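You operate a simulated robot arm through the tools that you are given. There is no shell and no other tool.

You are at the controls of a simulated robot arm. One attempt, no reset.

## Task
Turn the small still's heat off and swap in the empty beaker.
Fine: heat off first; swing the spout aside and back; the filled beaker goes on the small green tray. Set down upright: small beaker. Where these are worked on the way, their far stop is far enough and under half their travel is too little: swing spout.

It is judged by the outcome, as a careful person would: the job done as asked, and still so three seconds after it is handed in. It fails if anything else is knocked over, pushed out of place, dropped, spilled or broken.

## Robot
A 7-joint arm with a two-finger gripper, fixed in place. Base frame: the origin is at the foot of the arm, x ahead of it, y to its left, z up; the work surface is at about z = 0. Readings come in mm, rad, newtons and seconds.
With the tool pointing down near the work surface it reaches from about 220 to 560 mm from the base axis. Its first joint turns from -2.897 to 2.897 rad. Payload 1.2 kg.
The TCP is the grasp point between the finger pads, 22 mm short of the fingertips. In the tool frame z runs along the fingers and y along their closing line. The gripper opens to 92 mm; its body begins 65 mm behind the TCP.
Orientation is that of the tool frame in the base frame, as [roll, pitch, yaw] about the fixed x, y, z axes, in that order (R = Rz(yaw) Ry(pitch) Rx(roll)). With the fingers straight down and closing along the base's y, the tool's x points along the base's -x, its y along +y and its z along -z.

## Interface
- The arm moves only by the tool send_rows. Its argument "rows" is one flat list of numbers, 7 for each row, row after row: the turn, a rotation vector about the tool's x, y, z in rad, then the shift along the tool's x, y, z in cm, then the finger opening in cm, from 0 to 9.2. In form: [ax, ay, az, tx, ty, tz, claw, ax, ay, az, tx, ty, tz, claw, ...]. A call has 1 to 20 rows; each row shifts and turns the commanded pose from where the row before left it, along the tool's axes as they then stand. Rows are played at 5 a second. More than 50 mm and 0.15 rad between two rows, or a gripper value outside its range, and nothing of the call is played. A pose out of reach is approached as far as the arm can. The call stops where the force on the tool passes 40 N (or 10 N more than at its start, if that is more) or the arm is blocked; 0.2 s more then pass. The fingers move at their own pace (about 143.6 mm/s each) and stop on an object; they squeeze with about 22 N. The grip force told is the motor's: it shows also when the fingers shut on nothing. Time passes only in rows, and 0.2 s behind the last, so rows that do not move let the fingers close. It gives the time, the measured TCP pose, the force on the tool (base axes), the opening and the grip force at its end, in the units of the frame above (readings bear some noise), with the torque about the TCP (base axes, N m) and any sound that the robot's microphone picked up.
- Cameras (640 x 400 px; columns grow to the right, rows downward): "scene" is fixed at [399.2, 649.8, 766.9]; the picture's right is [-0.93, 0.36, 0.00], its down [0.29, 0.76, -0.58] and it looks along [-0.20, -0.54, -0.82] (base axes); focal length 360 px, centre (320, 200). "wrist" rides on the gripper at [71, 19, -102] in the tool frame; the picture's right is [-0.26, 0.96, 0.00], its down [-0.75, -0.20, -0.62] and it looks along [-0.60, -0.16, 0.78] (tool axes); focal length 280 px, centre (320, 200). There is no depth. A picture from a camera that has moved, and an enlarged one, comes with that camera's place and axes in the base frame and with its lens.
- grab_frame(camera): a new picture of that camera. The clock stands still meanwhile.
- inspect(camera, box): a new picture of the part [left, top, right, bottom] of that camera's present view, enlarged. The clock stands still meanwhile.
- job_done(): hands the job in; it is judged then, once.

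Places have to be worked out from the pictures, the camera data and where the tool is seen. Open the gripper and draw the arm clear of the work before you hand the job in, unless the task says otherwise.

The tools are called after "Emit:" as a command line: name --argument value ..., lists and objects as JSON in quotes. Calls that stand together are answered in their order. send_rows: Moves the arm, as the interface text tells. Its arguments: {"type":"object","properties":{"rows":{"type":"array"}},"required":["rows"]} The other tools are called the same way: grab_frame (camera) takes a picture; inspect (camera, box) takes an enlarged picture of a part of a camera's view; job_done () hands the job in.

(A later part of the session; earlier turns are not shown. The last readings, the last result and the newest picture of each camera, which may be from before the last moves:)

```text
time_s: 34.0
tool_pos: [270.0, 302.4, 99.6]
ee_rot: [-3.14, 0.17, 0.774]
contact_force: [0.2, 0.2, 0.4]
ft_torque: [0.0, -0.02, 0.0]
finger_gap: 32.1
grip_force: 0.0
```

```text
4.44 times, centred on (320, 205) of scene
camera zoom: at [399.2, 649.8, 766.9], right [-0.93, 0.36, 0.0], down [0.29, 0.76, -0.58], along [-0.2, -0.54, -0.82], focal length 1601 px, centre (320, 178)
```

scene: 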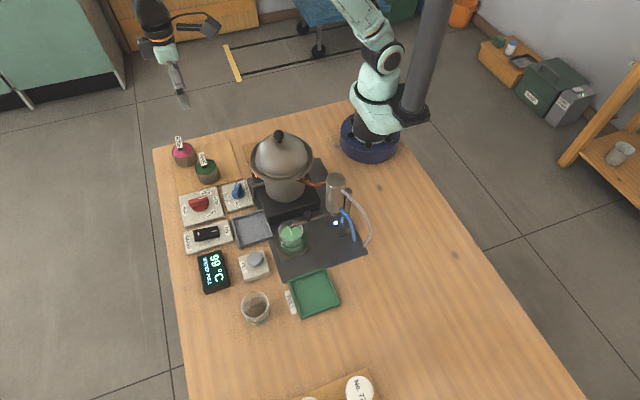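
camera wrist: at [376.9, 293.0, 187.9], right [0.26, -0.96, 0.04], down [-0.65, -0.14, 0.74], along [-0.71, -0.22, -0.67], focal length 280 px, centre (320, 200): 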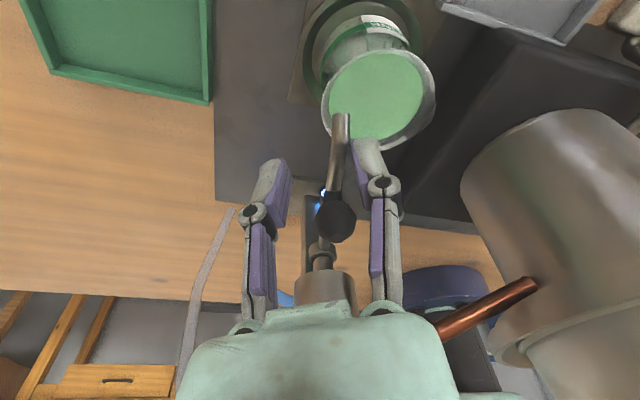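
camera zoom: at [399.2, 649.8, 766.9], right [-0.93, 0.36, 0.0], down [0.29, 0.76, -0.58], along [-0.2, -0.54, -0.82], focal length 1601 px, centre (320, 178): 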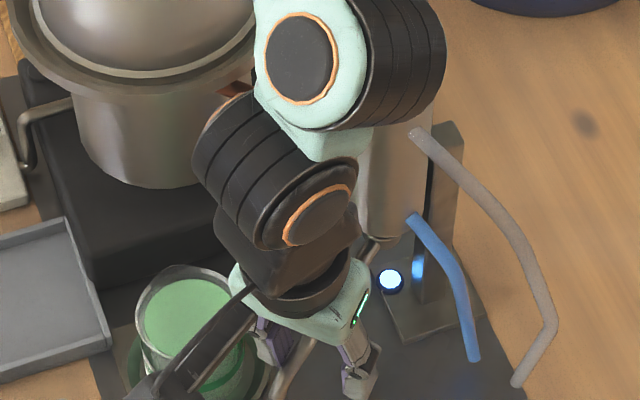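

Tracking well at R≈85, about 45°. I'll continue in small steps and look for the stop.

Emit:
send_rows --rows '[-0.0213, 0, -0.1231, -0.066, -1.072, 0.011, 3.2, -0.0213, 0, -0.1231, -0.066, -1.072, 0.011, 3.2, 0, 0, 0, 0, 0, 0, 3.2]'

Emit:
grab_frame --camera "wrist"

Emit:
grab_frame --camera "scene"

```text
time_s: 34.8
tool_pos: [255.1, 316.1, 99.3]
ee_rot: [-3.141, 0.169, 1.023]
contact_force: [-0.4, 0.8, 0.6]
ft_torque: [-0.01, -0.02, 0.0]
finger_gap: 32.0
grip_force: 0.0
```

```text
taken
camera wrist: at [315.9, 381.9, 188.1], right [0.69, -0.72, 0.04], down [-0.51, -0.44, 0.74], along [-0.52, -0.54, -0.67], focal length 280 px, centre (320, 200)
```

wrist: 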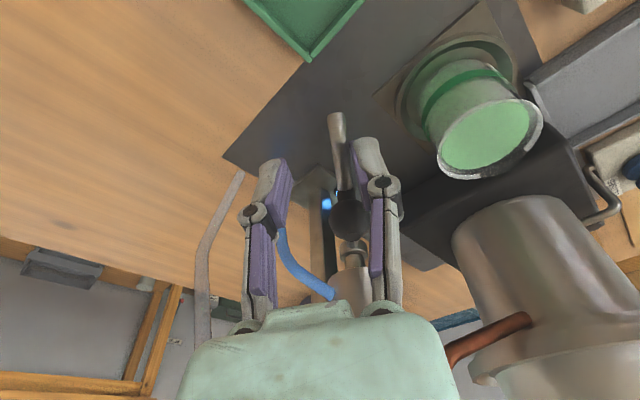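

```text
taken
```

scene: 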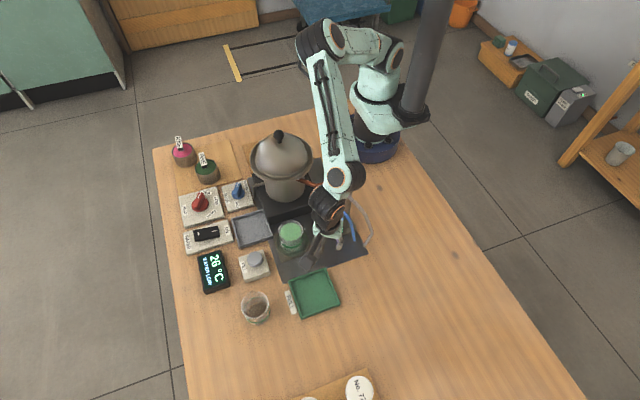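

No stop yet at about 52°. I'll continue the arc slowly, watching the hoses on the -x side.

Emit:
send_rows --rows '[-0.0213, 0, -0.1231, -0.09, -1.072, 0.015, 3.2, -0.0213, 0, -0.1231, -0.09, -1.072, 0.015, 3.2, 0, 0, 0, 0, 0, 0, 3.2]'

Emit:
grab_frame --camera "wrist"

Emit:
inspect --camera "scene" --box '[270, 165, 390, 265]'

```text
time_s: 35.6
tool_pos: [234.4, 324.7, 99.4]
ee_rot: [-3.141, 0.17, 1.273]
contact_force: [-0.2, -0.1, -0.2]
ft_torque: [-0.01, 0.0, -0.01]
finger_gap: 31.9
grip_force: 0.1
```

```text
taken
camera wrist: at [278.6, 403.5, 188.4], right [0.85, -0.53, 0.05], down [-0.38, -0.55, 0.74], along [-0.37, -0.65, -0.67], focal length 280 px, centre (320, 200)
```

wrist: 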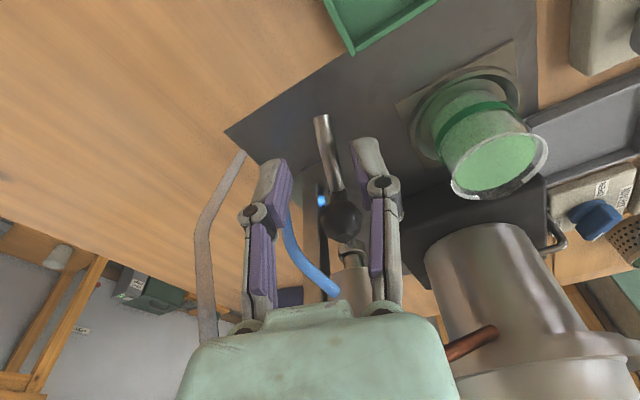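

```text
4.00 times, centred on (330, 215) of scene
camera zoom: at [399.2, 649.8, 766.9], right [-0.93, 0.36, 0.0], down [0.29, 0.76, -0.58], along [-0.2, -0.54, -0.82], focal length 1441 px, centre (280, 140)
```

zoom: 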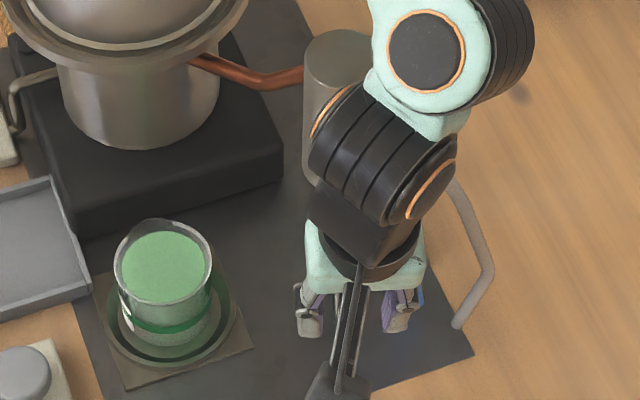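

The spout is now at about 70°, moving freely. I'll push on another 14°.

Emit:
send_rows --rows '[-0.0213, 0, -0.1231, -0.07, -1.072, 0.011, 3.2, -0.0213, 0, -0.1231, -0.07, -1.072, 0.011, 3.2, 0, 0, 0, 0, 0, 0, 3.2]'

Emit:
grab_frame --camera "wrist"

Emit:
inspect --camera "scene" --box '[270, 165, 390, 265]'

```text
time_s: 36.4
tool_pos: [216.9, 326.6, 99.8]
ee_rot: [3.131, 0.176, 1.512]
contact_force: [27.0, -17.5, 16.1]
ft_torque: [-0.27, -0.93, -0.57]
finger_gap: 53.9
grip_force: 16.9
```

```text
taken
camera wrist: at [240.0, 413.7, 189.3], right [0.95, -0.31, 0.06], down [-0.25, -0.62, 0.74], along [-0.2, -0.72, -0.67], focal length 280 px, centre (320, 200)
```

wrist: 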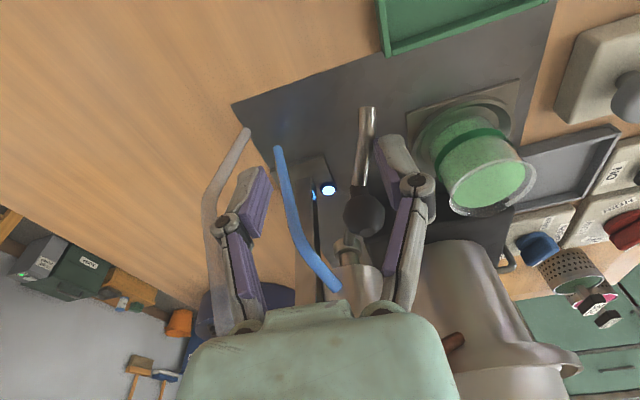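

```text
4.00 times, centred on (330, 215) of scene
camera zoom: at [399.2, 649.8, 766.9], right [-0.93, 0.36, 0.0], down [0.29, 0.76, -0.58], along [-0.2, -0.54, -0.82], focal length 1441 px, centre (280, 140)
```

zoom: 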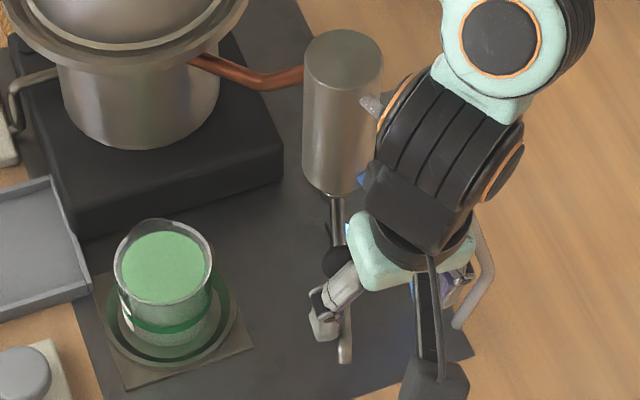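

The spout has reached its far stop at about 70° (27 N felt, fingers pushed open slightly). I'll back off along the arc to release the load, then withdraw upward.

Emit:
send_rows --rows '[0.0213, 0, 0.1231, -0.06, 1.072, 0.011, 4.0, 0.017, 0, 0.0985, -0.06, 0.86, 0.011, 4.0, 0, 0, 0, 0, 0, 0, 4.0]'

Emit:
grab_frame --camera "wrist"

Emit:
inspect --camera "scene" --box '[270, 165, 390, 265]'

```text
time_s: 37.2
tool_pos: [230.6, 325.0, 99.2]
ee_rot: [-3.14, 0.172, 1.3]
contact_force: [0.3, -0.3, -0.1]
ft_torque: [0.05, -0.02, 0.03]
finger_gap: 40.2
grip_force: 0.0
```

```text
taken
camera wrist: at [273.5, 405.3, 187.8], right [0.86, -0.51, 0.04], down [-0.37, -0.56, 0.74], along [-0.35, -0.66, -0.67], focal length 280 px, centre (320, 200)
```

wrist: 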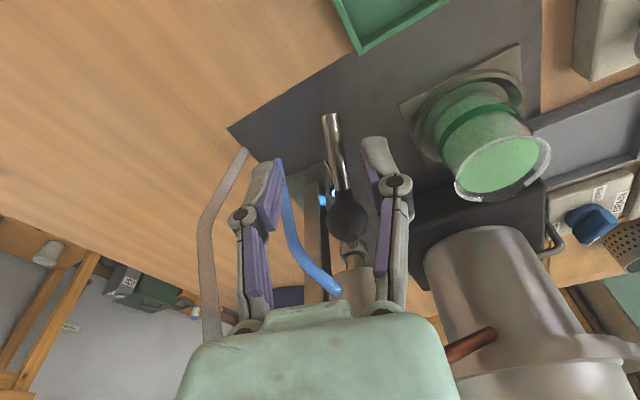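

```text
4.00 times, centred on (330, 215) of scene
camera zoom: at [399.2, 649.8, 766.9], right [-0.93, 0.36, 0.0], down [0.29, 0.76, -0.58], along [-0.2, -0.54, -0.82], focal length 1441 px, centre (280, 140)
```

zoom: 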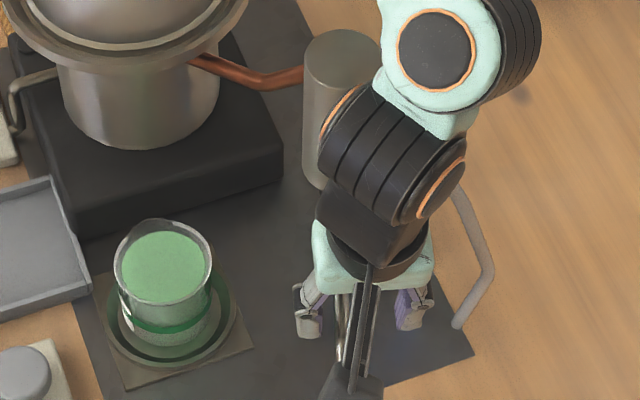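

The load is released and the spout rests at its far stop. I'll withdraw up the tool axis, bring the tool vertical at yaw 90° and move high over the filled beaker.

Emit:
send_rows --rows '[0, 0, 0, 0, 0, -1.5, 4.4, 0, 0, 0, 0, 0, -2.5, 4.4, 0, 0, 0, 0, 0, -3, 4.4, 0, 0.086, 0, 0, 0, 0, 4.4, 0, 0.086, 0, 0, 0, 0, 4.4, 0, 0, -0.135, 0, 0, 0, 4.4, 0, 0, -0.135, 0, 0, 0, 4.4, 0, 0, 0, 0, 0, 0, 4.4]'

Emit:
grab_frame --camera "wrist"

Emit:
inspect --camera "scene" --box '[240, 140, 400, 260]'

```text
time_s: 39.0
tool_pos: [236.6, 335.8, 167.9]
ee_rot: [3.142, 0.001, 1.571]
contact_force: [0.5, 0.3, -0.4]
ft_torque: [-0.02, 0.02, -0.01]
finger_gap: 44.1
grip_force: 0.1
```

```text
taken
camera wrist: at [254.9, 408.3, 270.6], right [0.96, -0.26, 0.0], down [-0.21, -0.75, 0.62], along [-0.16, -0.6, -0.78], focal length 280 px, centre (320, 200)
```

wrist: 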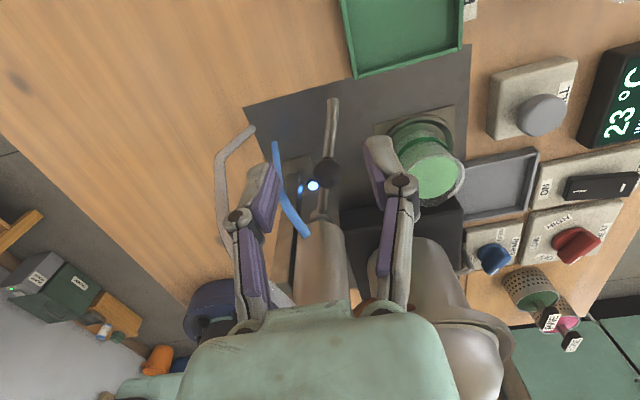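

```text
3.33 times, centred on (320, 200) of scene
camera zoom: at [399.2, 649.8, 766.9], right [-0.93, 0.36, 0.0], down [0.29, 0.76, -0.58], along [-0.2, -0.54, -0.82], focal length 1201 px, centre (320, 200)
```

zoom: 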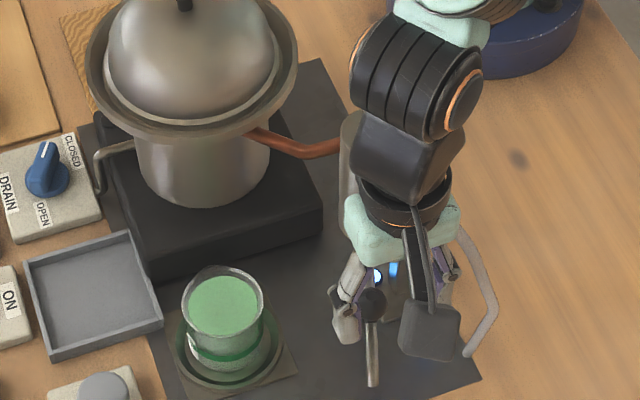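

Now I'll move over the filled beaker and open wide, then check the alignment from above.

Emit:
send_rows --rows '[0, 0, 0, 0, 0, -1.5, 4.4, 0, 0, 0, -2.37, 1.97, 0, 4.4, 0, 0, 0, -2.37, 1.97, 0, 5, 0, 0, 0, -2.37, 1.97, 0, 6, 0, 0, 0, -2.37, 1.97, 0, 7.6, 0, 0, 0, 0, 0, 0, 7.6]'

Emit:
grab_frame --camera "wrist"

Emit:
inspect --camera "scene" --box '[240, 160, 380, 265]'

```text
time_s: 40.4
tool_pos: [315.3, 240.6, 185.3]
ee_rot: [-3.14, 0.001, 1.568]
contact_force: [-0.6, -0.2, 0.5]
ft_torque: [0.01, -0.01, 0.02]
finger_gap: 75.9
grip_force: 0.0
```

```text
taken
camera wrist: at [334.0, 313.2, 286.6], right [0.96, -0.26, 0.0], down [-0.21, -0.75, 0.62], along [-0.16, -0.6, -0.78], focal length 280 px, centre (320, 200)
```

wrist: 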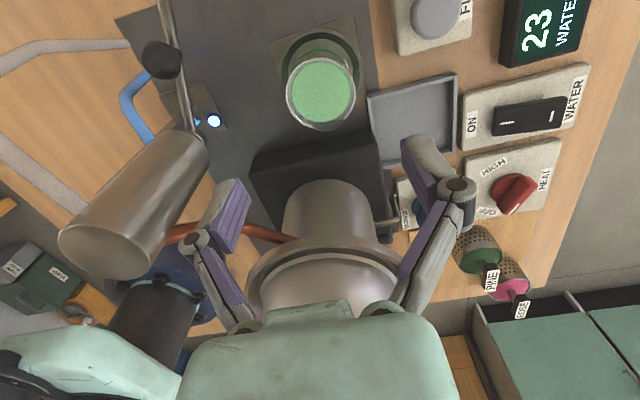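

```text
3.81 times, centred on (310, 212) of scene
camera zoom: at [399.2, 649.8, 766.9], right [-0.93, 0.36, 0.0], down [0.29, 0.76, -0.58], along [-0.2, -0.54, -0.82], focal length 1372 px, centre (358, 152)
```

zoom: 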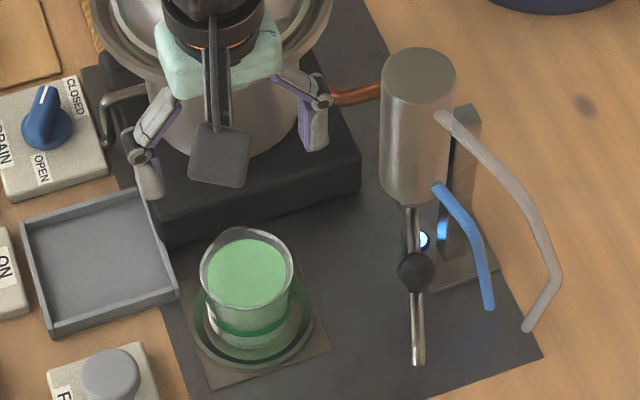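

I'll zoom in on the filled beaker to fix its centre and height before descending.

Emit:
inspect --camera "wrist" --box '[250, 10, 390, 150]'

Emit:
inspect --camera "scene" --box '[270, 205, 330, 265]'

```text
2.86 times, centred on (320, 80) of wrist
camera zoom: at [334.0, 313.2, 286.6], right [0.96, -0.26, 0.0], down [-0.21, -0.75, 0.62], along [-0.16, -0.6, -0.78], focal length 801 px, centre (320, 543)
```

zoom: 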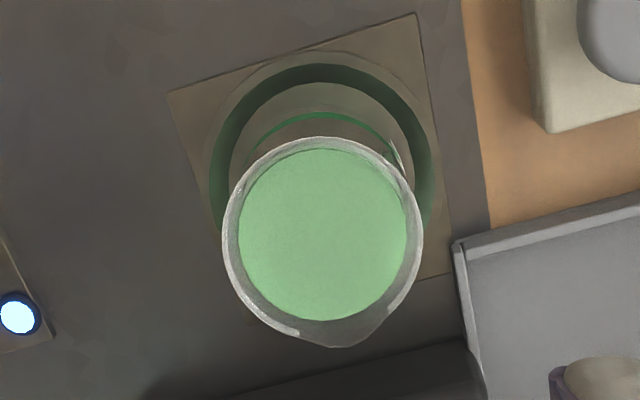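

```text
6.67 times, centred on (300, 235) of scene
camera zoom: at [399.2, 649.8, 766.9], right [-0.93, 0.36, 0.0], down [0.29, 0.76, -0.58], along [-0.2, -0.54, -0.82], focal length 2401 px, centre (453, -33)
```

zoom: 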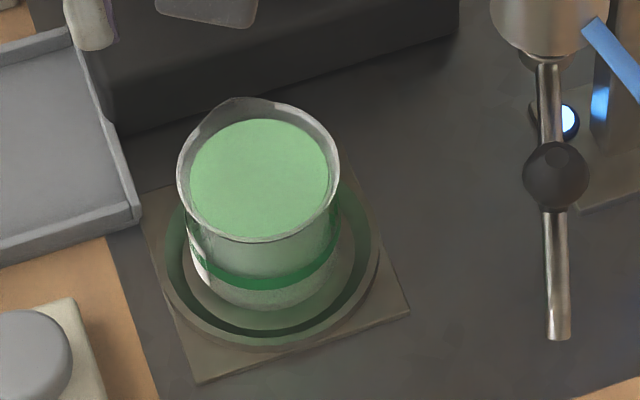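

The beaker centre is about (315.5, 242) with its rim near z≈62. I'll descend with the fingers wide to z≈42, so the tips stay above the stand ring, and check before closing.

Emit:
send_rows --rows '[0, 0, 0, 0.15, 0, 2.4, 7.6, 0, 0, 0, 0, 0, 2.4, 7.6, 0, 0, 0, 0, 0, 2.4, 7.6, 0, 0, 0, 0, 0, 2.4, 7.6, 0, 0, 0, 0, 0, 1.5, 7.6, 0, 0, 0, 0, 0, 0, 7.6]'

Emit:
grab_frame --camera "wrist"

Emit:
inspect --camera "scene" --box '[250, 180, 350, 265]'

```text
time_s: 41.8
tool_pos: [313.7, 243.8, 73.3]
ee_rot: [3.141, -0.002, 1.569]
contact_force: [-0.9, 0.1, 0.5]
ft_torque: [-0.01, 0.0, 0.01]
finger_gap: 76.0
grip_force: 0.0
```

```text
taken
camera wrist: at [333.5, 314.4, 174.9], right [0.96, -0.26, 0.0], down [-0.21, -0.75, 0.62], along [-0.16, -0.6, -0.78], focal length 280 px, centre (320, 200)
```

wrist: 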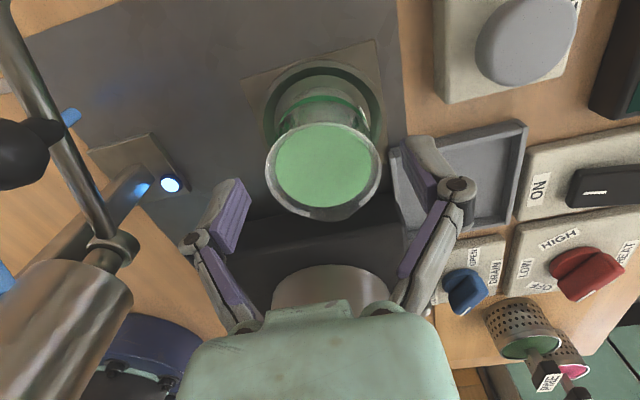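

```text
4.71 times, centred on (300, 222) of scene
camera zoom: at [399.2, 649.8, 766.9], right [-0.93, 0.36, 0.0], down [0.29, 0.76, -0.58], along [-0.2, -0.54, -0.82], focal length 1695 px, centre (414, 94)
```

zoom: 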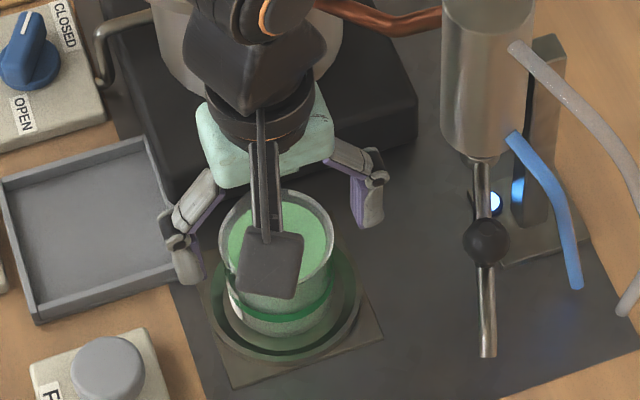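

The fingers are either side of the beaker and clear of the grey tray. I'll lower the last 31 mm.

Emit:
send_rows --rows '[0, 0, 0, 0, 0.1, 1.1, 7.6, 0, 0, 0, 0, 0, 1.1, 7.6, 0, 0, 0, 0, 0, 0.9, 7.6, 0, 0, 0, 0, 0, 0, 7.6]'

Emit:
grab_frame --camera "wrist"

Emit:
inspect --camera "scene" --box '[250, 180, 350, 265]'

```text
time_s: 42.8
tool_pos: [315.0, 244.1, 41.4]
ee_rot: [3.141, -0.001, 1.568]
contact_force: [-0.1, 0.1, -0.1]
ft_torque: [-0.01, 0.04, 0.01]
finger_gap: 76.1
grip_force: 0.0
```

```text
taken
camera wrist: at [334.8, 314.9, 143.4], right [0.96, -0.26, 0.0], down [-0.21, -0.75, 0.62], along [-0.16, -0.6, -0.78], focal length 280 px, centre (320, 200)
```

wrist: 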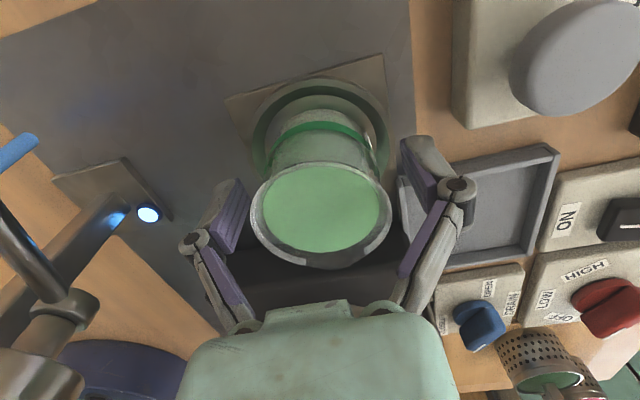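

```text
4.71 times, centred on (300, 222) of scene
camera zoom: at [399.2, 649.8, 766.9], right [-0.93, 0.36, 0.0], down [0.29, 0.76, -0.58], along [-0.2, -0.54, -0.82], focal length 1695 px, centre (414, 94)
```

zoom: 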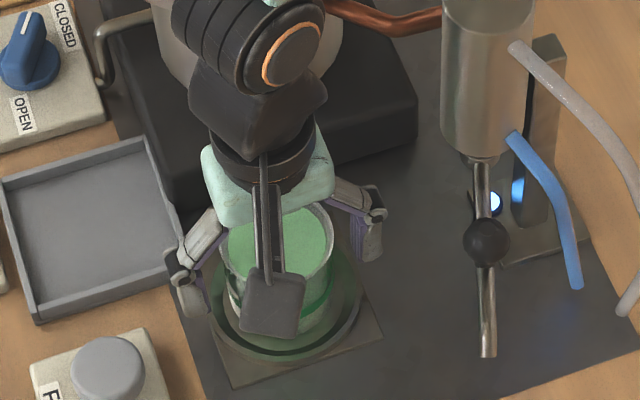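

Positioned around the beaker at (315, 244, 41). I'll close slowly in stages so the liquid isn't disturbed.

Emit:
send_rows --rows '[0, 0, 0, 0, 0, 0, 6.6, 0, 0, 0, 0, 0, 0, 6.2, 0, 0, 0, 0, 0, 0, 5.9, 0, 0, 0, 0, 0, 0, 5.7, 0, 0, 0, 0, 0, 0, 5.5, 0, 0, 0, 0, 0, 0, 5.3, 0, 0, 0, 0, 0, 0, 5.0, 0, 0, 0, 0, 0, 0, 4.5, 0, 0, 0, 0, 0, 0, 4.5]'

Emit:
grab_frame --camera "wrist"

```text
time_s: 44.8
tool_pos: [315.3, 242.5, 41.0]
ee_rot: [-3.141, 0.0, 1.568]
contact_force: [-0.4, -1.1, 4.2]
ft_torque: [-0.06, 0.06, -0.01]
finger_gap: 51.6
grip_force: 21.8
```

```text
taken
camera wrist: at [334.8, 314.9, 143.8], right [0.96, -0.26, 0.0], down [-0.21, -0.75, 0.62], along [-0.16, -0.6, -0.78], focal length 280 px, centre (320, 200)
```

wrist: 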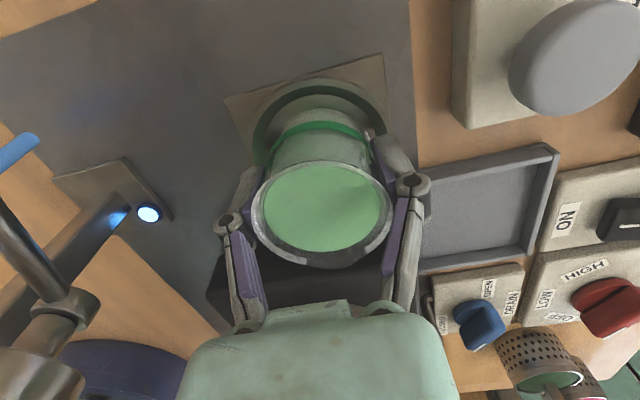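

Firm grip at 51.6 mm. I'll lift slowly by 40 mm with a soft start and stop.

Emit:
send_rows --rows '[0, 0, 0, 0, 0, -0.2, 4.5, 0, 0, 0, 0, 0, -0.4, 4.5, 0, 0, 0, 0, 0, -0.6, 4.5, 0, 0, 0, 0, 0, -0.7, 4.5, 0, 0, 0, 0, 0, -0.7, 4.5, 0, 0, 0, 0, 0, -0.7, 4.5, 0, 0, 0, 0, 0, -0.4, 4.5, 0, 0, 0, 0, 0, -0.2, 4.5, 0, 0, 0, 0, 0, 0, 4.5]'

Emit:
grab_frame --camera "wrist"

Emit:
inspect --camera "scene" --box '[250, 180, 370, 280]'

```text
time_s: 46.8
tool_pos: [314.5, 242.4, 81.1]
ee_rot: [3.14, 0.0, 1.569]
contact_force: [0.0, 0.8, -1.1]
ft_torque: [0.04, 0.02, -0.03]
finger_gap: 51.3
grip_force: 21.6
```

```text
taken
camera wrist: at [334.2, 315.2, 183.0], right [0.96, -0.26, 0.0], down [-0.21, -0.75, 0.62], along [-0.17, -0.6, -0.78], focal length 280 px, centre (320, 200)
```

wrist: 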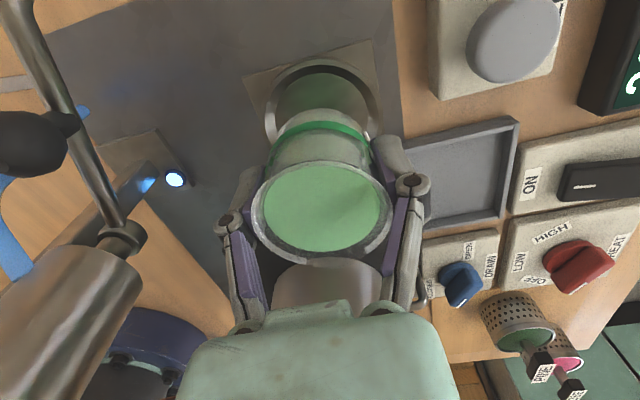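

```text
4.00 times, centred on (310, 230) of scene
camera zoom: at [399.2, 649.8, 766.9], right [-0.93, 0.36, 0.0], down [0.29, 0.76, -0.58], along [-0.2, -0.54, -0.82], focal length 1441 px, centre (360, 80)
```

zoom: 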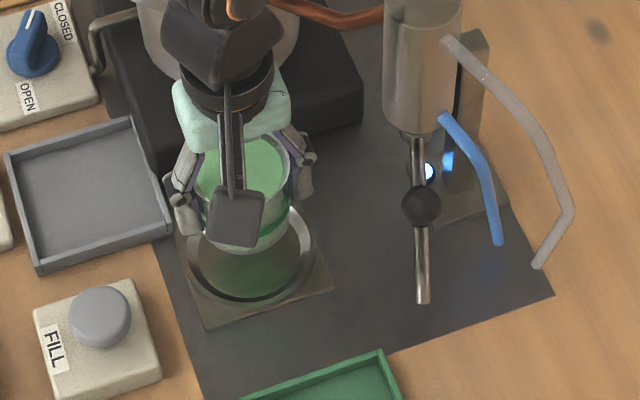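

The beaker is up and level, and the stand is empty. I'll carry it gently to the green tray, centred around (309, 376).

Emit:
send_rows --rows '[0, 0, 0, 0.3, 0.1, 0, 4.5, 0, 0, 0, 0.6, 0.1, 0, 4.5, 0, 0, 0, 0.9, 0.1, 0, 4.5, 0, 0, 0, 1.1, 0.1, 0, 4.5, 0, 0, 0, 1.1, 0.1, 0, 4.5, 0, 0, 0, 1.1, -0.1, 0, 4.5, 0, 0, 0, 1.1, -0.1, 0, 4.5, 0, 0, 0, 1.1, -0.1, 0, 4.5, 0, 0, 0, 1.1, -0.1, 0, 4.5, 0, 0, 0, 1.1, -0.1, 0, 4.5, 0, 0, 0, 1.1, -0.1, 0, 4.5, 0, 0, 0, 1.1, -0.1, 0, 4.5, 0, 0, 0, 0.9, -0.1, 0, 4.5, 0, 0, 0, 0.6, -0.1, 0, 4.5, 0, 0, 0, 0.2, -0.1, 0, 4.5, 0, 0, 0, 0, 0, 0, 4.5]'

Emit:
grab_frame --camera "wrist"

Emit:
inspect --camera "scene" --box '[250, 220, 370, 330]'

```text
time_s: 50.2
tool_pos: [310.3, 378.2, 81.0]
ee_rot: [-3.141, 0.0, 1.568]
contact_force: [0.3, -0.1, -2.4]
ft_torque: [0.02, -0.03, -0.02]
finger_gap: 51.6
grip_force: 21.8
```

```text
taken
camera wrist: at [330.2, 449.1, 182.9], right [0.96, -0.26, 0.0], down [-0.21, -0.75, 0.62], along [-0.16, -0.6, -0.78], focal length 280 px, centre (320, 200)
```

wrist: 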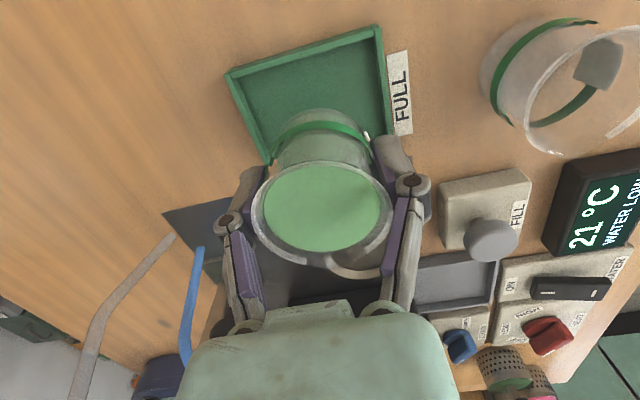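

```text
3.64 times, centred on (310, 275) of scene
camera zoom: at [399.2, 649.8, 766.9], right [-0.93, 0.36, 0.0], down [0.29, 0.76, -0.58], along [-0.2, -0.54, -0.82], focal length 1310 px, centre (356, -73)
```

zoom: 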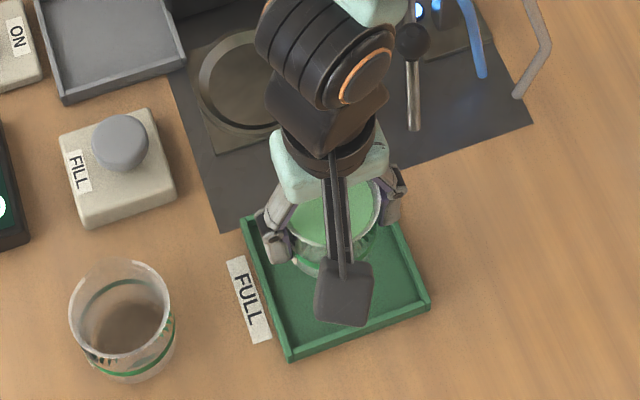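

Tray corners place its centre at (310, 376). I'll shift 2 mm back and lower to just above the floor, then feel for contact.

Emit:
send_rows --rows '[0, 0, 0, -0.1, 0, 0.2, 4.5, 0, 0, 0, -0.1, 0, 0.5, 4.5, 0, 0, 0, 0, 0, 0.7, 4.5, 0, 0, 0, 0, 0, 0.7, 4.5, 0, 0, 0, 0, 0, 0.6, 4.5, 0, 0, 0, 0, 0, 0.4, 4.5, 0, 0, 0, 0, 0, 0.3, 4.5, 0, 0, 0, 0, 0, 0, 4.5]'

Emit:
inspect --camera "scene" --box '[270, 250, 350, 330]'

Emit:
grab_frame --camera "wrist"

```text
time_s: 52.0
tool_pos: [310.1, 375.0, 46.2]
ee_rot: [3.141, 0.001, 1.567]
contact_force: [-0.1, 0.1, -0.9]
ft_torque: [0.01, -0.02, 0.01]
finger_gap: 51.7
grip_force: 21.8
```

```text
5.00 times, centred on (310, 290) of scene
camera zoom: at [399.2, 649.8, 766.9], right [-0.93, 0.36, 0.0], down [0.29, 0.76, -0.58], along [-0.2, -0.54, -0.82], focal length 1801 px, centre (370, -250)
```

zoom: 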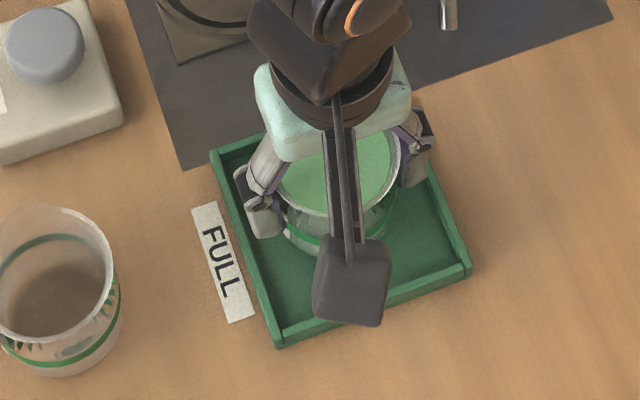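

```text
taken
camera wrist: at [330.1, 447.0, 149.0], right [0.96, -0.26, 0.0], down [-0.21, -0.75, 0.62], along [-0.17, -0.6, -0.78], focal length 280 px, centre (320, 200)
```

wrist: 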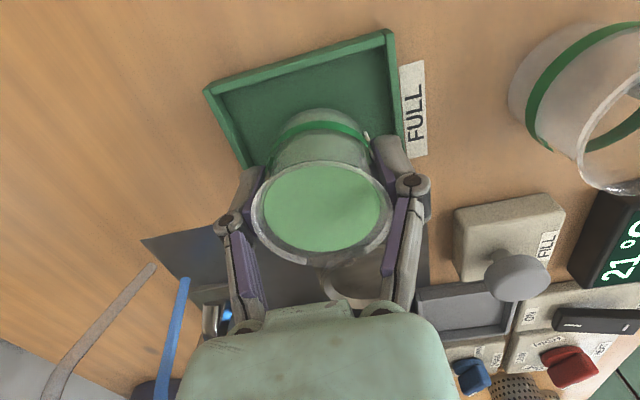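

Still hanging free about 5 mm up. I'll lower in 2 mm steps and watch the vertical force.

Emit:
send_rows --rows '[0, 0, 0, 0, 0, 0.2, 4.5, 0, 0, 0, 0, 0, 0.2, 4.5, 0, 0, 0, 0, 0, 0, 4.5]'

```text
time_s: 52.8
tool_pos: [310.0, 375.3, 43.3]
ee_rot: [-3.141, -0.001, 1.568]
contact_force: [-0.4, 0.1, -1.3]
ft_torque: [-0.02, 0.0, 0.0]
finger_gap: 51.4
grip_force: 22.2
```

Still no contact at z≈43. I'll go down a little more.

Emit:
send_rows --rows '[0, 0, 0, 0, 0, 0.15, 4.5, 0, 0, 0, 0, 0, 0.15, 4.5, 0, 0, 0, 0, 0, 0, 4.5]'

```text
time_s: 53.6
tool_pos: [310.9, 375.0, 40.2]
ee_rot: [3.139, -0.003, 1.566]
contact_force: [-2.3, -2.4, 18.1]
ft_torque: [-0.01, 0.02, -0.04]
finger_gap: 51.9
grip_force: 22.1
```

Contact with the tray floor (18 N). I'll ease up 1 mm and open the fingers in stages.

Emit:
send_rows --rows '[0, 0, 0, 0, 0, -0.1, 4.5, 0, 0, 0, 0, 0, 0, 5.2, 0, 0, 0, 0, 0, 0, 5.4, 0, 0, 0, 0, 0, 0, 5.8, 0, 0, 0, 0, 0, 0, 6.2, 0, 0, 0, 0, 0, 0, 6.6, 0, 0, 0, 0, 0, 0, 6.6]'

Emit:
grab_frame --camera "wrist"

Emit:
inspect --camera "scene" --box '[270, 250, 350, 330]'

```text
time_s: 55.2
tool_pos: [310.3, 374.8, 39.6]
ee_rot: [-3.141, 0.0, 1.567]
contact_force: [-0.2, -0.2, 0.4]
ft_torque: [-0.04, 0.02, -0.02]
finger_gap: 66.0
grip_force: 0.0
```

```text
taken
camera wrist: at [330.0, 447.1, 142.7], right [0.96, -0.26, 0.0], down [-0.21, -0.75, 0.62], along [-0.16, -0.6, -0.78], focal length 280 px, centre (320, 200)
```

wrist: 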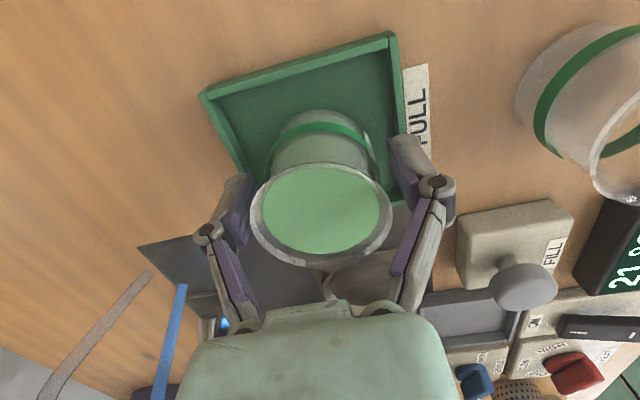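

```text
5.00 times, centred on (310, 290) of scene
camera zoom: at [399.2, 649.8, 766.9], right [-0.93, 0.36, 0.0], down [0.29, 0.76, -0.58], along [-0.2, -0.54, -0.82], focal length 1801 px, centre (370, -250)
```

zoom: 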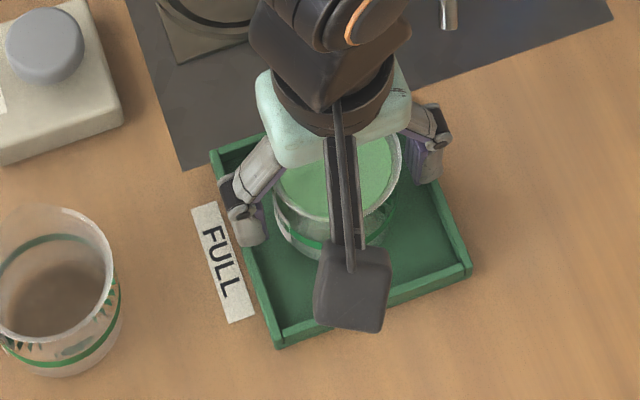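

The beaker stands free on the tray. I'll lift straight up clear of it.

Emit:
send_rows --rows '[0, 0, 0, 0, 0, -1, 6.8, 0, 0, 0, 0, 0, -1.5, 6.8, 0, 0, 0, 0, 0, -2, 6.8, 0, 0, 0, 0, 0, -2.5, 6.8, 0, 0, 0, 0, 0, -3, 6.8, 0, 0, 0, 0, 0, -3, 6.8]'

Emit:
grab_frame --camera "wrist"

Emit:
inspect --camera "scene" --box '[220, 220, 360, 340]'

```text
time_s: 56.6
tool_pos: [311.2, 375.2, 169.5]
ee_rot: [-3.141, 0.001, 1.566]
contact_force: [1.6, -0.1, -0.1]
ft_torque: [0.0, 0.02, 0.01]
finger_gap: 68.0
grip_force: 0.1
```

```text
taken
camera wrist: at [330.3, 446.6, 272.8], right [0.96, -0.26, 0.0], down [-0.21, -0.75, 0.62], along [-0.17, -0.6, -0.78], focal length 280 px, centre (320, 200)
```

wrist: 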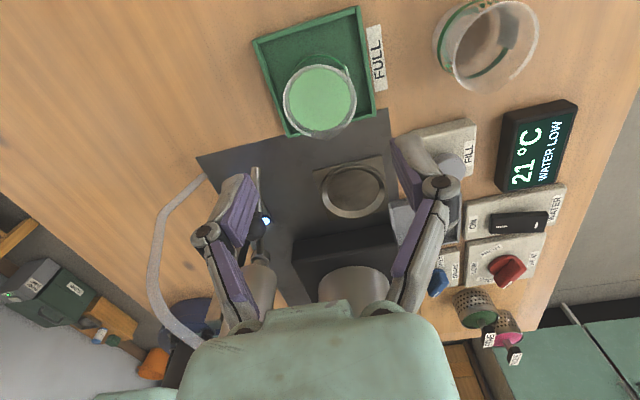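

```text
3.33 times, centred on (290, 280) of scene
camera zoom: at [399.2, 649.8, 766.9], right [-0.93, 0.36, 0.0], down [0.29, 0.76, -0.58], along [-0.2, -0.54, -0.82], focal length 1201 px, centre (420, -67)
```

zoom: 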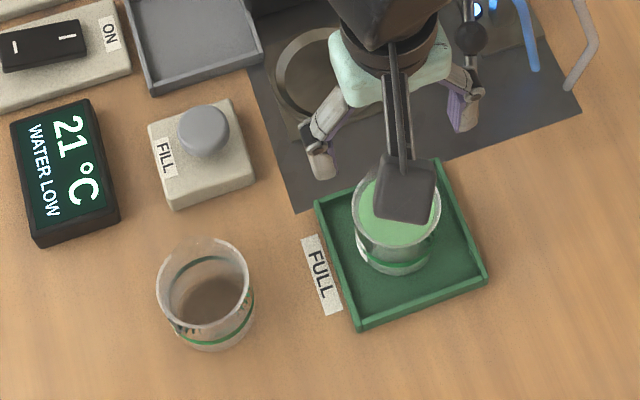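

The filled beaker stands upright on the green tray. Now I'll measure the empty beaker precisely, since it lies near the edge of reach.

Emit:
inspect --camera "wrist" --box '[420, 0, 550, 110]'

Emit:
inspect --camera "scene" --box '[225, 275, 285, 335]'

```text
3.64 times, centred on (485, 55) of wrist
camera zoom: at [330.3, 446.6, 272.8], right [0.96, -0.26, 0.0], down [-0.21, -0.75, 0.62], along [-0.17, -0.6, -0.78], focal length 1020 px, centre (-280, 727)
```

zoom: 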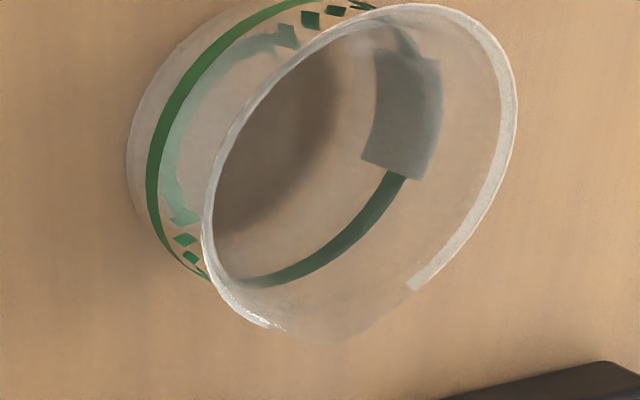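

```text
6.67 times, centred on (255, 305) of scene
camera zoom: at [399.2, 649.8, 766.9], right [-0.93, 0.36, 0.0], down [0.29, 0.76, -0.58], along [-0.2, -0.54, -0.82], focal length 2401 px, centre (753, -500)
```

zoom: 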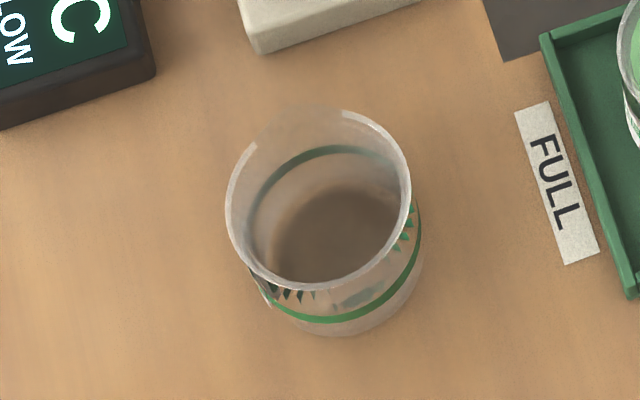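

The empty beaker is at about (434.5, 379), radius about 576 mm from the base, so I'll tilt the tool 10° (top toward -y) for extra reach. I'll move above it at yaw 90° with the fingers wide.

Emit:
send_rows --rows '[0, 0.0875, 0, 0, 0, 0, 7.4, 0, 0.0875, 0, 0, 0, 0, 7.4, 0, 0, 0, -0.25, 3.1, 1.48, 7.4, 0, 0, 0, -0.25, 3.1, 1.48, 7.4, 0, 0, 0, 0, 3.1, 0, 7.4, 0, 0, 0, 0, 3.03, 0, 7.4, 0, 0, 0, 0, 0, 0, 7.4]'

Emit:
grab_frame --camera "wrist"

Emit:
inspect --camera "scene" --box '[180, 220, 340, 340]'

```text
time_s: 58.2
tool_pos: [433.2, 374.6, 139.9]
ee_rot: [-3.141, -0.174, 1.569]
contact_force: [-0.6, -0.1, -0.3]
ft_torque: [0.01, 0.01, 0.0]
finger_gap: 73.6
grip_force: 0.1
```

```text
taken
camera wrist: at [453.3, 428.0, 253.6], right [0.96, -0.26, -0.05], down [-0.21, -0.85, 0.48], along [-0.16, -0.46, -0.87], focal length 280 px, centre (320, 200)
```

wrist: 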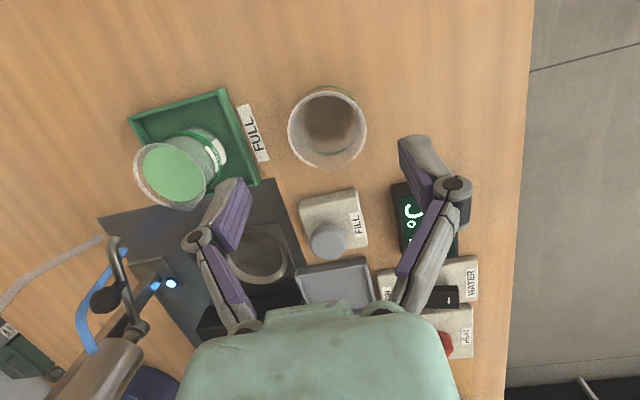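

```text
3.33 times, centred on (260, 280) of scene
camera zoom: at [399.2, 649.8, 766.9], right [-0.93, 0.36, 0.0], down [0.29, 0.76, -0.58], along [-0.2, -0.54, -0.82], focal length 1201 px, centre (520, -67)
```

zoom: 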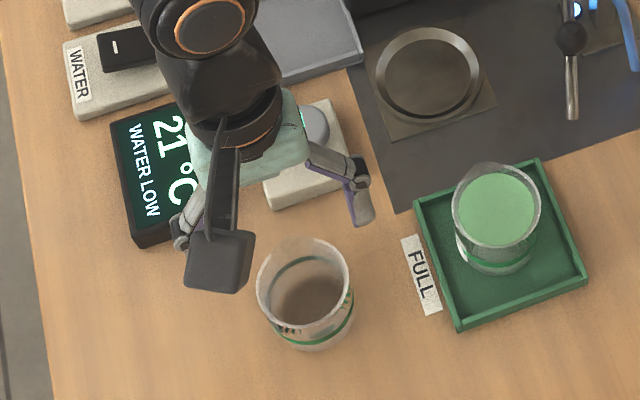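

Reach is fine here. I'll zoom to refine the empty beaker's centre before descending.

Emit:
inspect --camera "wrist" --box '[270, 70, 390, 180]'

```text
3.64 times, centred on (330, 125) of wrist
camera zoom: at [453.3, 428.0, 253.6], right [0.96, -0.26, -0.05], down [-0.21, -0.85, 0.48], along [-0.16, -0.46, -0.87], focal length 1020 px, centre (284, 473)
```

zoom: 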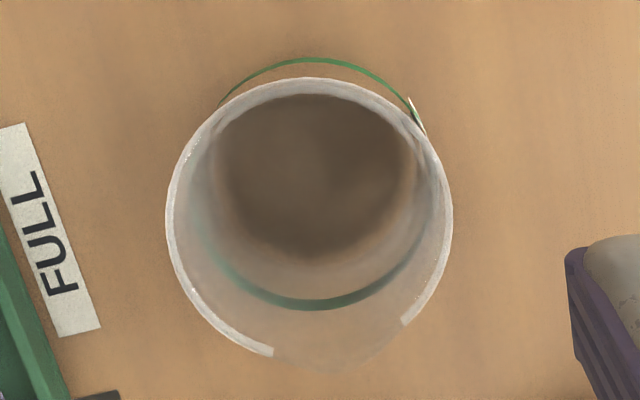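

The centre is about (435.5, 378.5). I'll descend to z≈42 with the fingers straddling it in x.

Emit:
send_rows --rows '[0, 0, 0, -0.262, 0.05, 1.94, 7.4, 0, 0, 0, -0.262, 0.05, 1.94, 7.4, 0, 0, 0, -0.262, 0.05, 1.94, 7.4, 0, 0, 0, -0.262, 0.05, 1.94, 7.4, 0, 0, 0, -0.262, 0.03, 1.94, 7.4, 0, 0, 0, 0, 0, 0, 7.4]'

Emit:
grab_frame --camera "wrist"

Emit:
inspect --camera "scene" --box '[190, 240, 310, 340]'

```text
time_s: 59.6
tool_pos: [437.5, 378.4, 44.1]
ee_rot: [3.139, -0.176, 1.567]
contact_force: [0.3, -0.5, 0.4]
ft_torque: [-0.02, -0.02, 0.01]
finger_gap: 73.7
grip_force: 0.0
```

```text
taken
camera wrist: at [455.5, 432.1, 156.0], right [0.96, -0.26, -0.04], down [-0.21, -0.85, 0.48], along [-0.16, -0.46, -0.87], focal length 280 px, centre (320, 200)
```

wrist: 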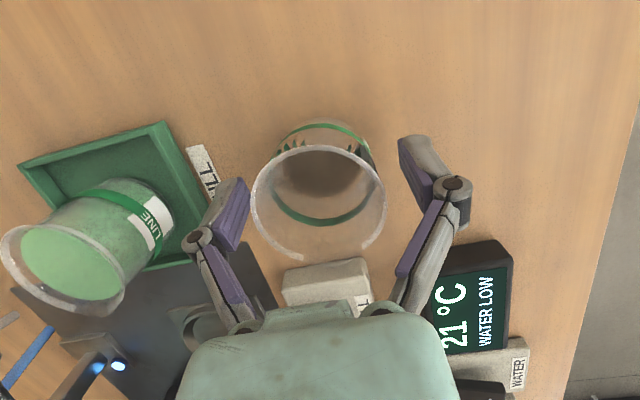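

```text
4.00 times, centred on (250, 290) of scene
camera zoom: at [399.2, 649.8, 766.9], right [-0.93, 0.36, 0.0], down [0.29, 0.76, -0.58], along [-0.2, -0.54, -0.82], focal length 1441 px, centre (600, -160)
```

zoom: 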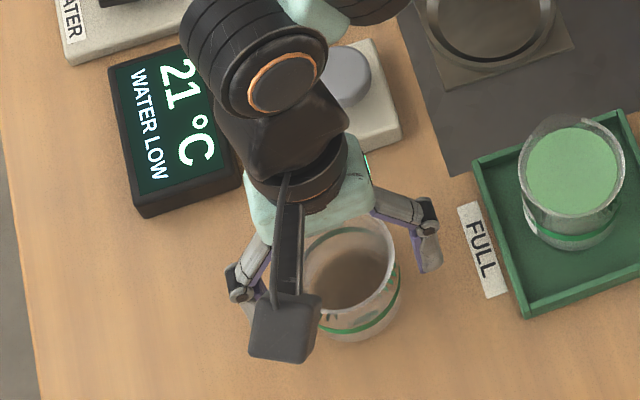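

The fingers straddle it, with the beaker about 2 mm toward -x. I'll shift and close in stages.

Emit:
send_rows --rows '[0, 0, 0, 0, -0.15, 0.15, 7.0, 0, 0, 0, 0, 0, 0, 6.4, 0, 0, 0, 0, 0, 0, 6.0, 0, 0, 0, 0, 0, 0, 5.8, 0, 0, 0, 0, 0, 0, 5.6, 0, 0, 0, 0, 0, 0, 5.4, 0, 0, 0, 0, 0, 0, 5.2, 0, 0, 0, 0, 0, 0, 4.8, 0, 0, 0, 0, 0, 0, 4.5, 0, 0, 0, 0, 0, 0, 4.5]'

Emit:
grab_frame --camera "wrist"

Emit:
inspect --camera "scene" --box '[190, 240, 310, 340]'

```text
time_s: 61.8
tool_pos: [436.2, 379.4, 42.0]
ee_rot: [3.14, -0.176, 1.568]
contact_force: [-1.3, -1.5, 3.3]
ft_torque: [-0.05, 0.07, 0.0]
finger_gap: 51.3
grip_force: 21.9
```

```text
taken
camera wrist: at [454.1, 432.5, 154.8], right [0.96, -0.26, -0.04], down [-0.21, -0.85, 0.48], along [-0.16, -0.46, -0.87], focal length 280 px, centre (320, 200)
```

wrist: 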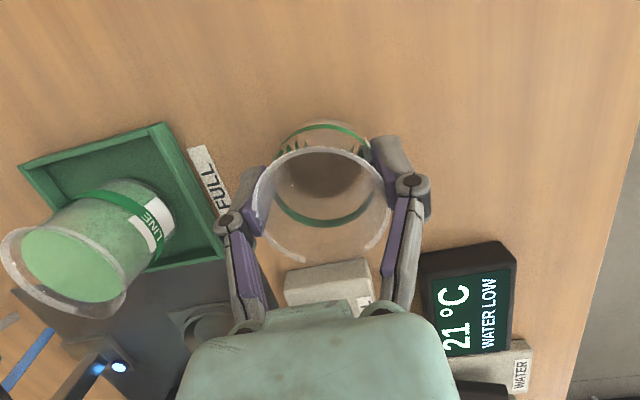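

```text
4.00 times, centred on (250, 290) of scene
camera zoom: at [399.2, 649.8, 766.9], right [-0.93, 0.36, 0.0], down [0.29, 0.76, -0.58], along [-0.2, -0.54, -0.82], focal length 1441 px, centre (600, -160)
```

zoom: 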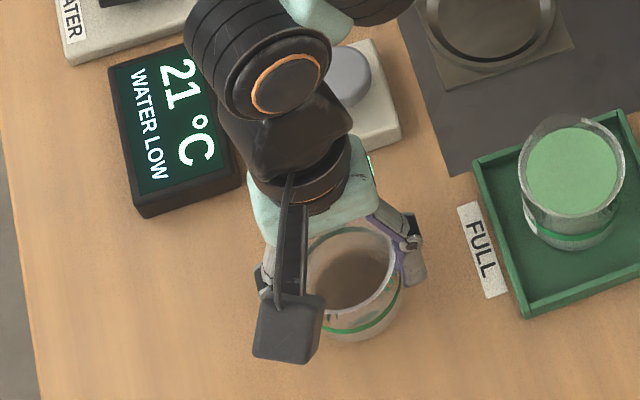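

Empty beaker gripped at 51.3 mm. I'll lift it straight up 80 mm.

Emit:
send_rows --rows '[0, 0, 0, 0.07, 0, -0.39, 4.5, 0, 0, 0, 0.14, 0, -0.79, 4.5, 0, 0, 0, 0.21, 0, -1.18, 4.5, 0, 0, 0, 0.26, 0, -1.48, 4.5, 0, 0, 0, 0.26, 0, -1.48, 4.5, 0, 0, 0, 0.26, 0, -1.48, 4.5, 0, 0, 0, 0.19, 0, -1.08, 4.5, 0, 0, 0, 0, 0, 0, 4.5]'

Emit:
grab_frame --camera "wrist"

Emit:
inspect --camera "scene" --box '[190, 200, 350, 330]'

```text
time_s: 63.6
tool_pos: [434.3, 379.8, 121.0]
ee_rot: [3.141, -0.173, 1.568]
contact_force: [-0.5, -0.1, -1.3]
ft_torque: [0.0, 0.0, 0.01]
finger_gap: 51.6
grip_force: 21.8
```

```text
taken
camera wrist: at [453.9, 433.0, 234.6], right [0.96, -0.26, -0.05], down [-0.21, -0.85, 0.48], along [-0.16, -0.46, -0.87], focal length 280 px, centre (320, 200)
```

wrist: 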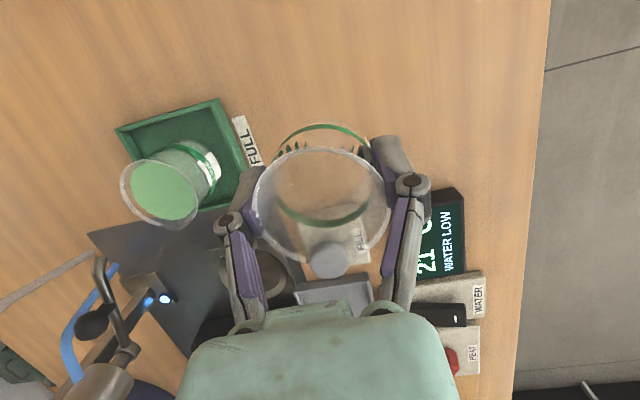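

```text
3.08 times, centred on (270, 265) of scene
camera zoom: at [399.2, 649.8, 766.9], right [-0.93, 0.36, 0.0], down [0.29, 0.76, -0.58], along [-0.2, -0.54, -0.82], focal length 1108 px, centre (474, 0)
```

zoom: 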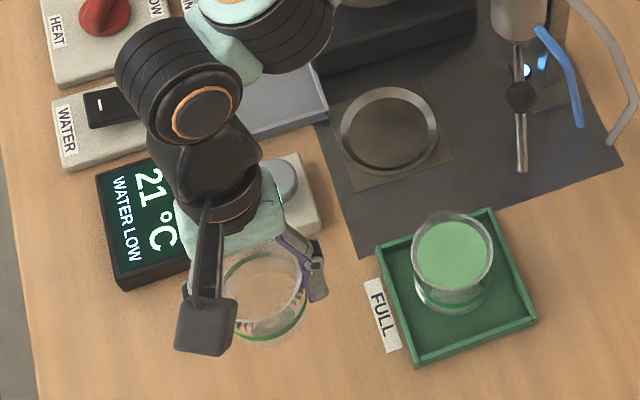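

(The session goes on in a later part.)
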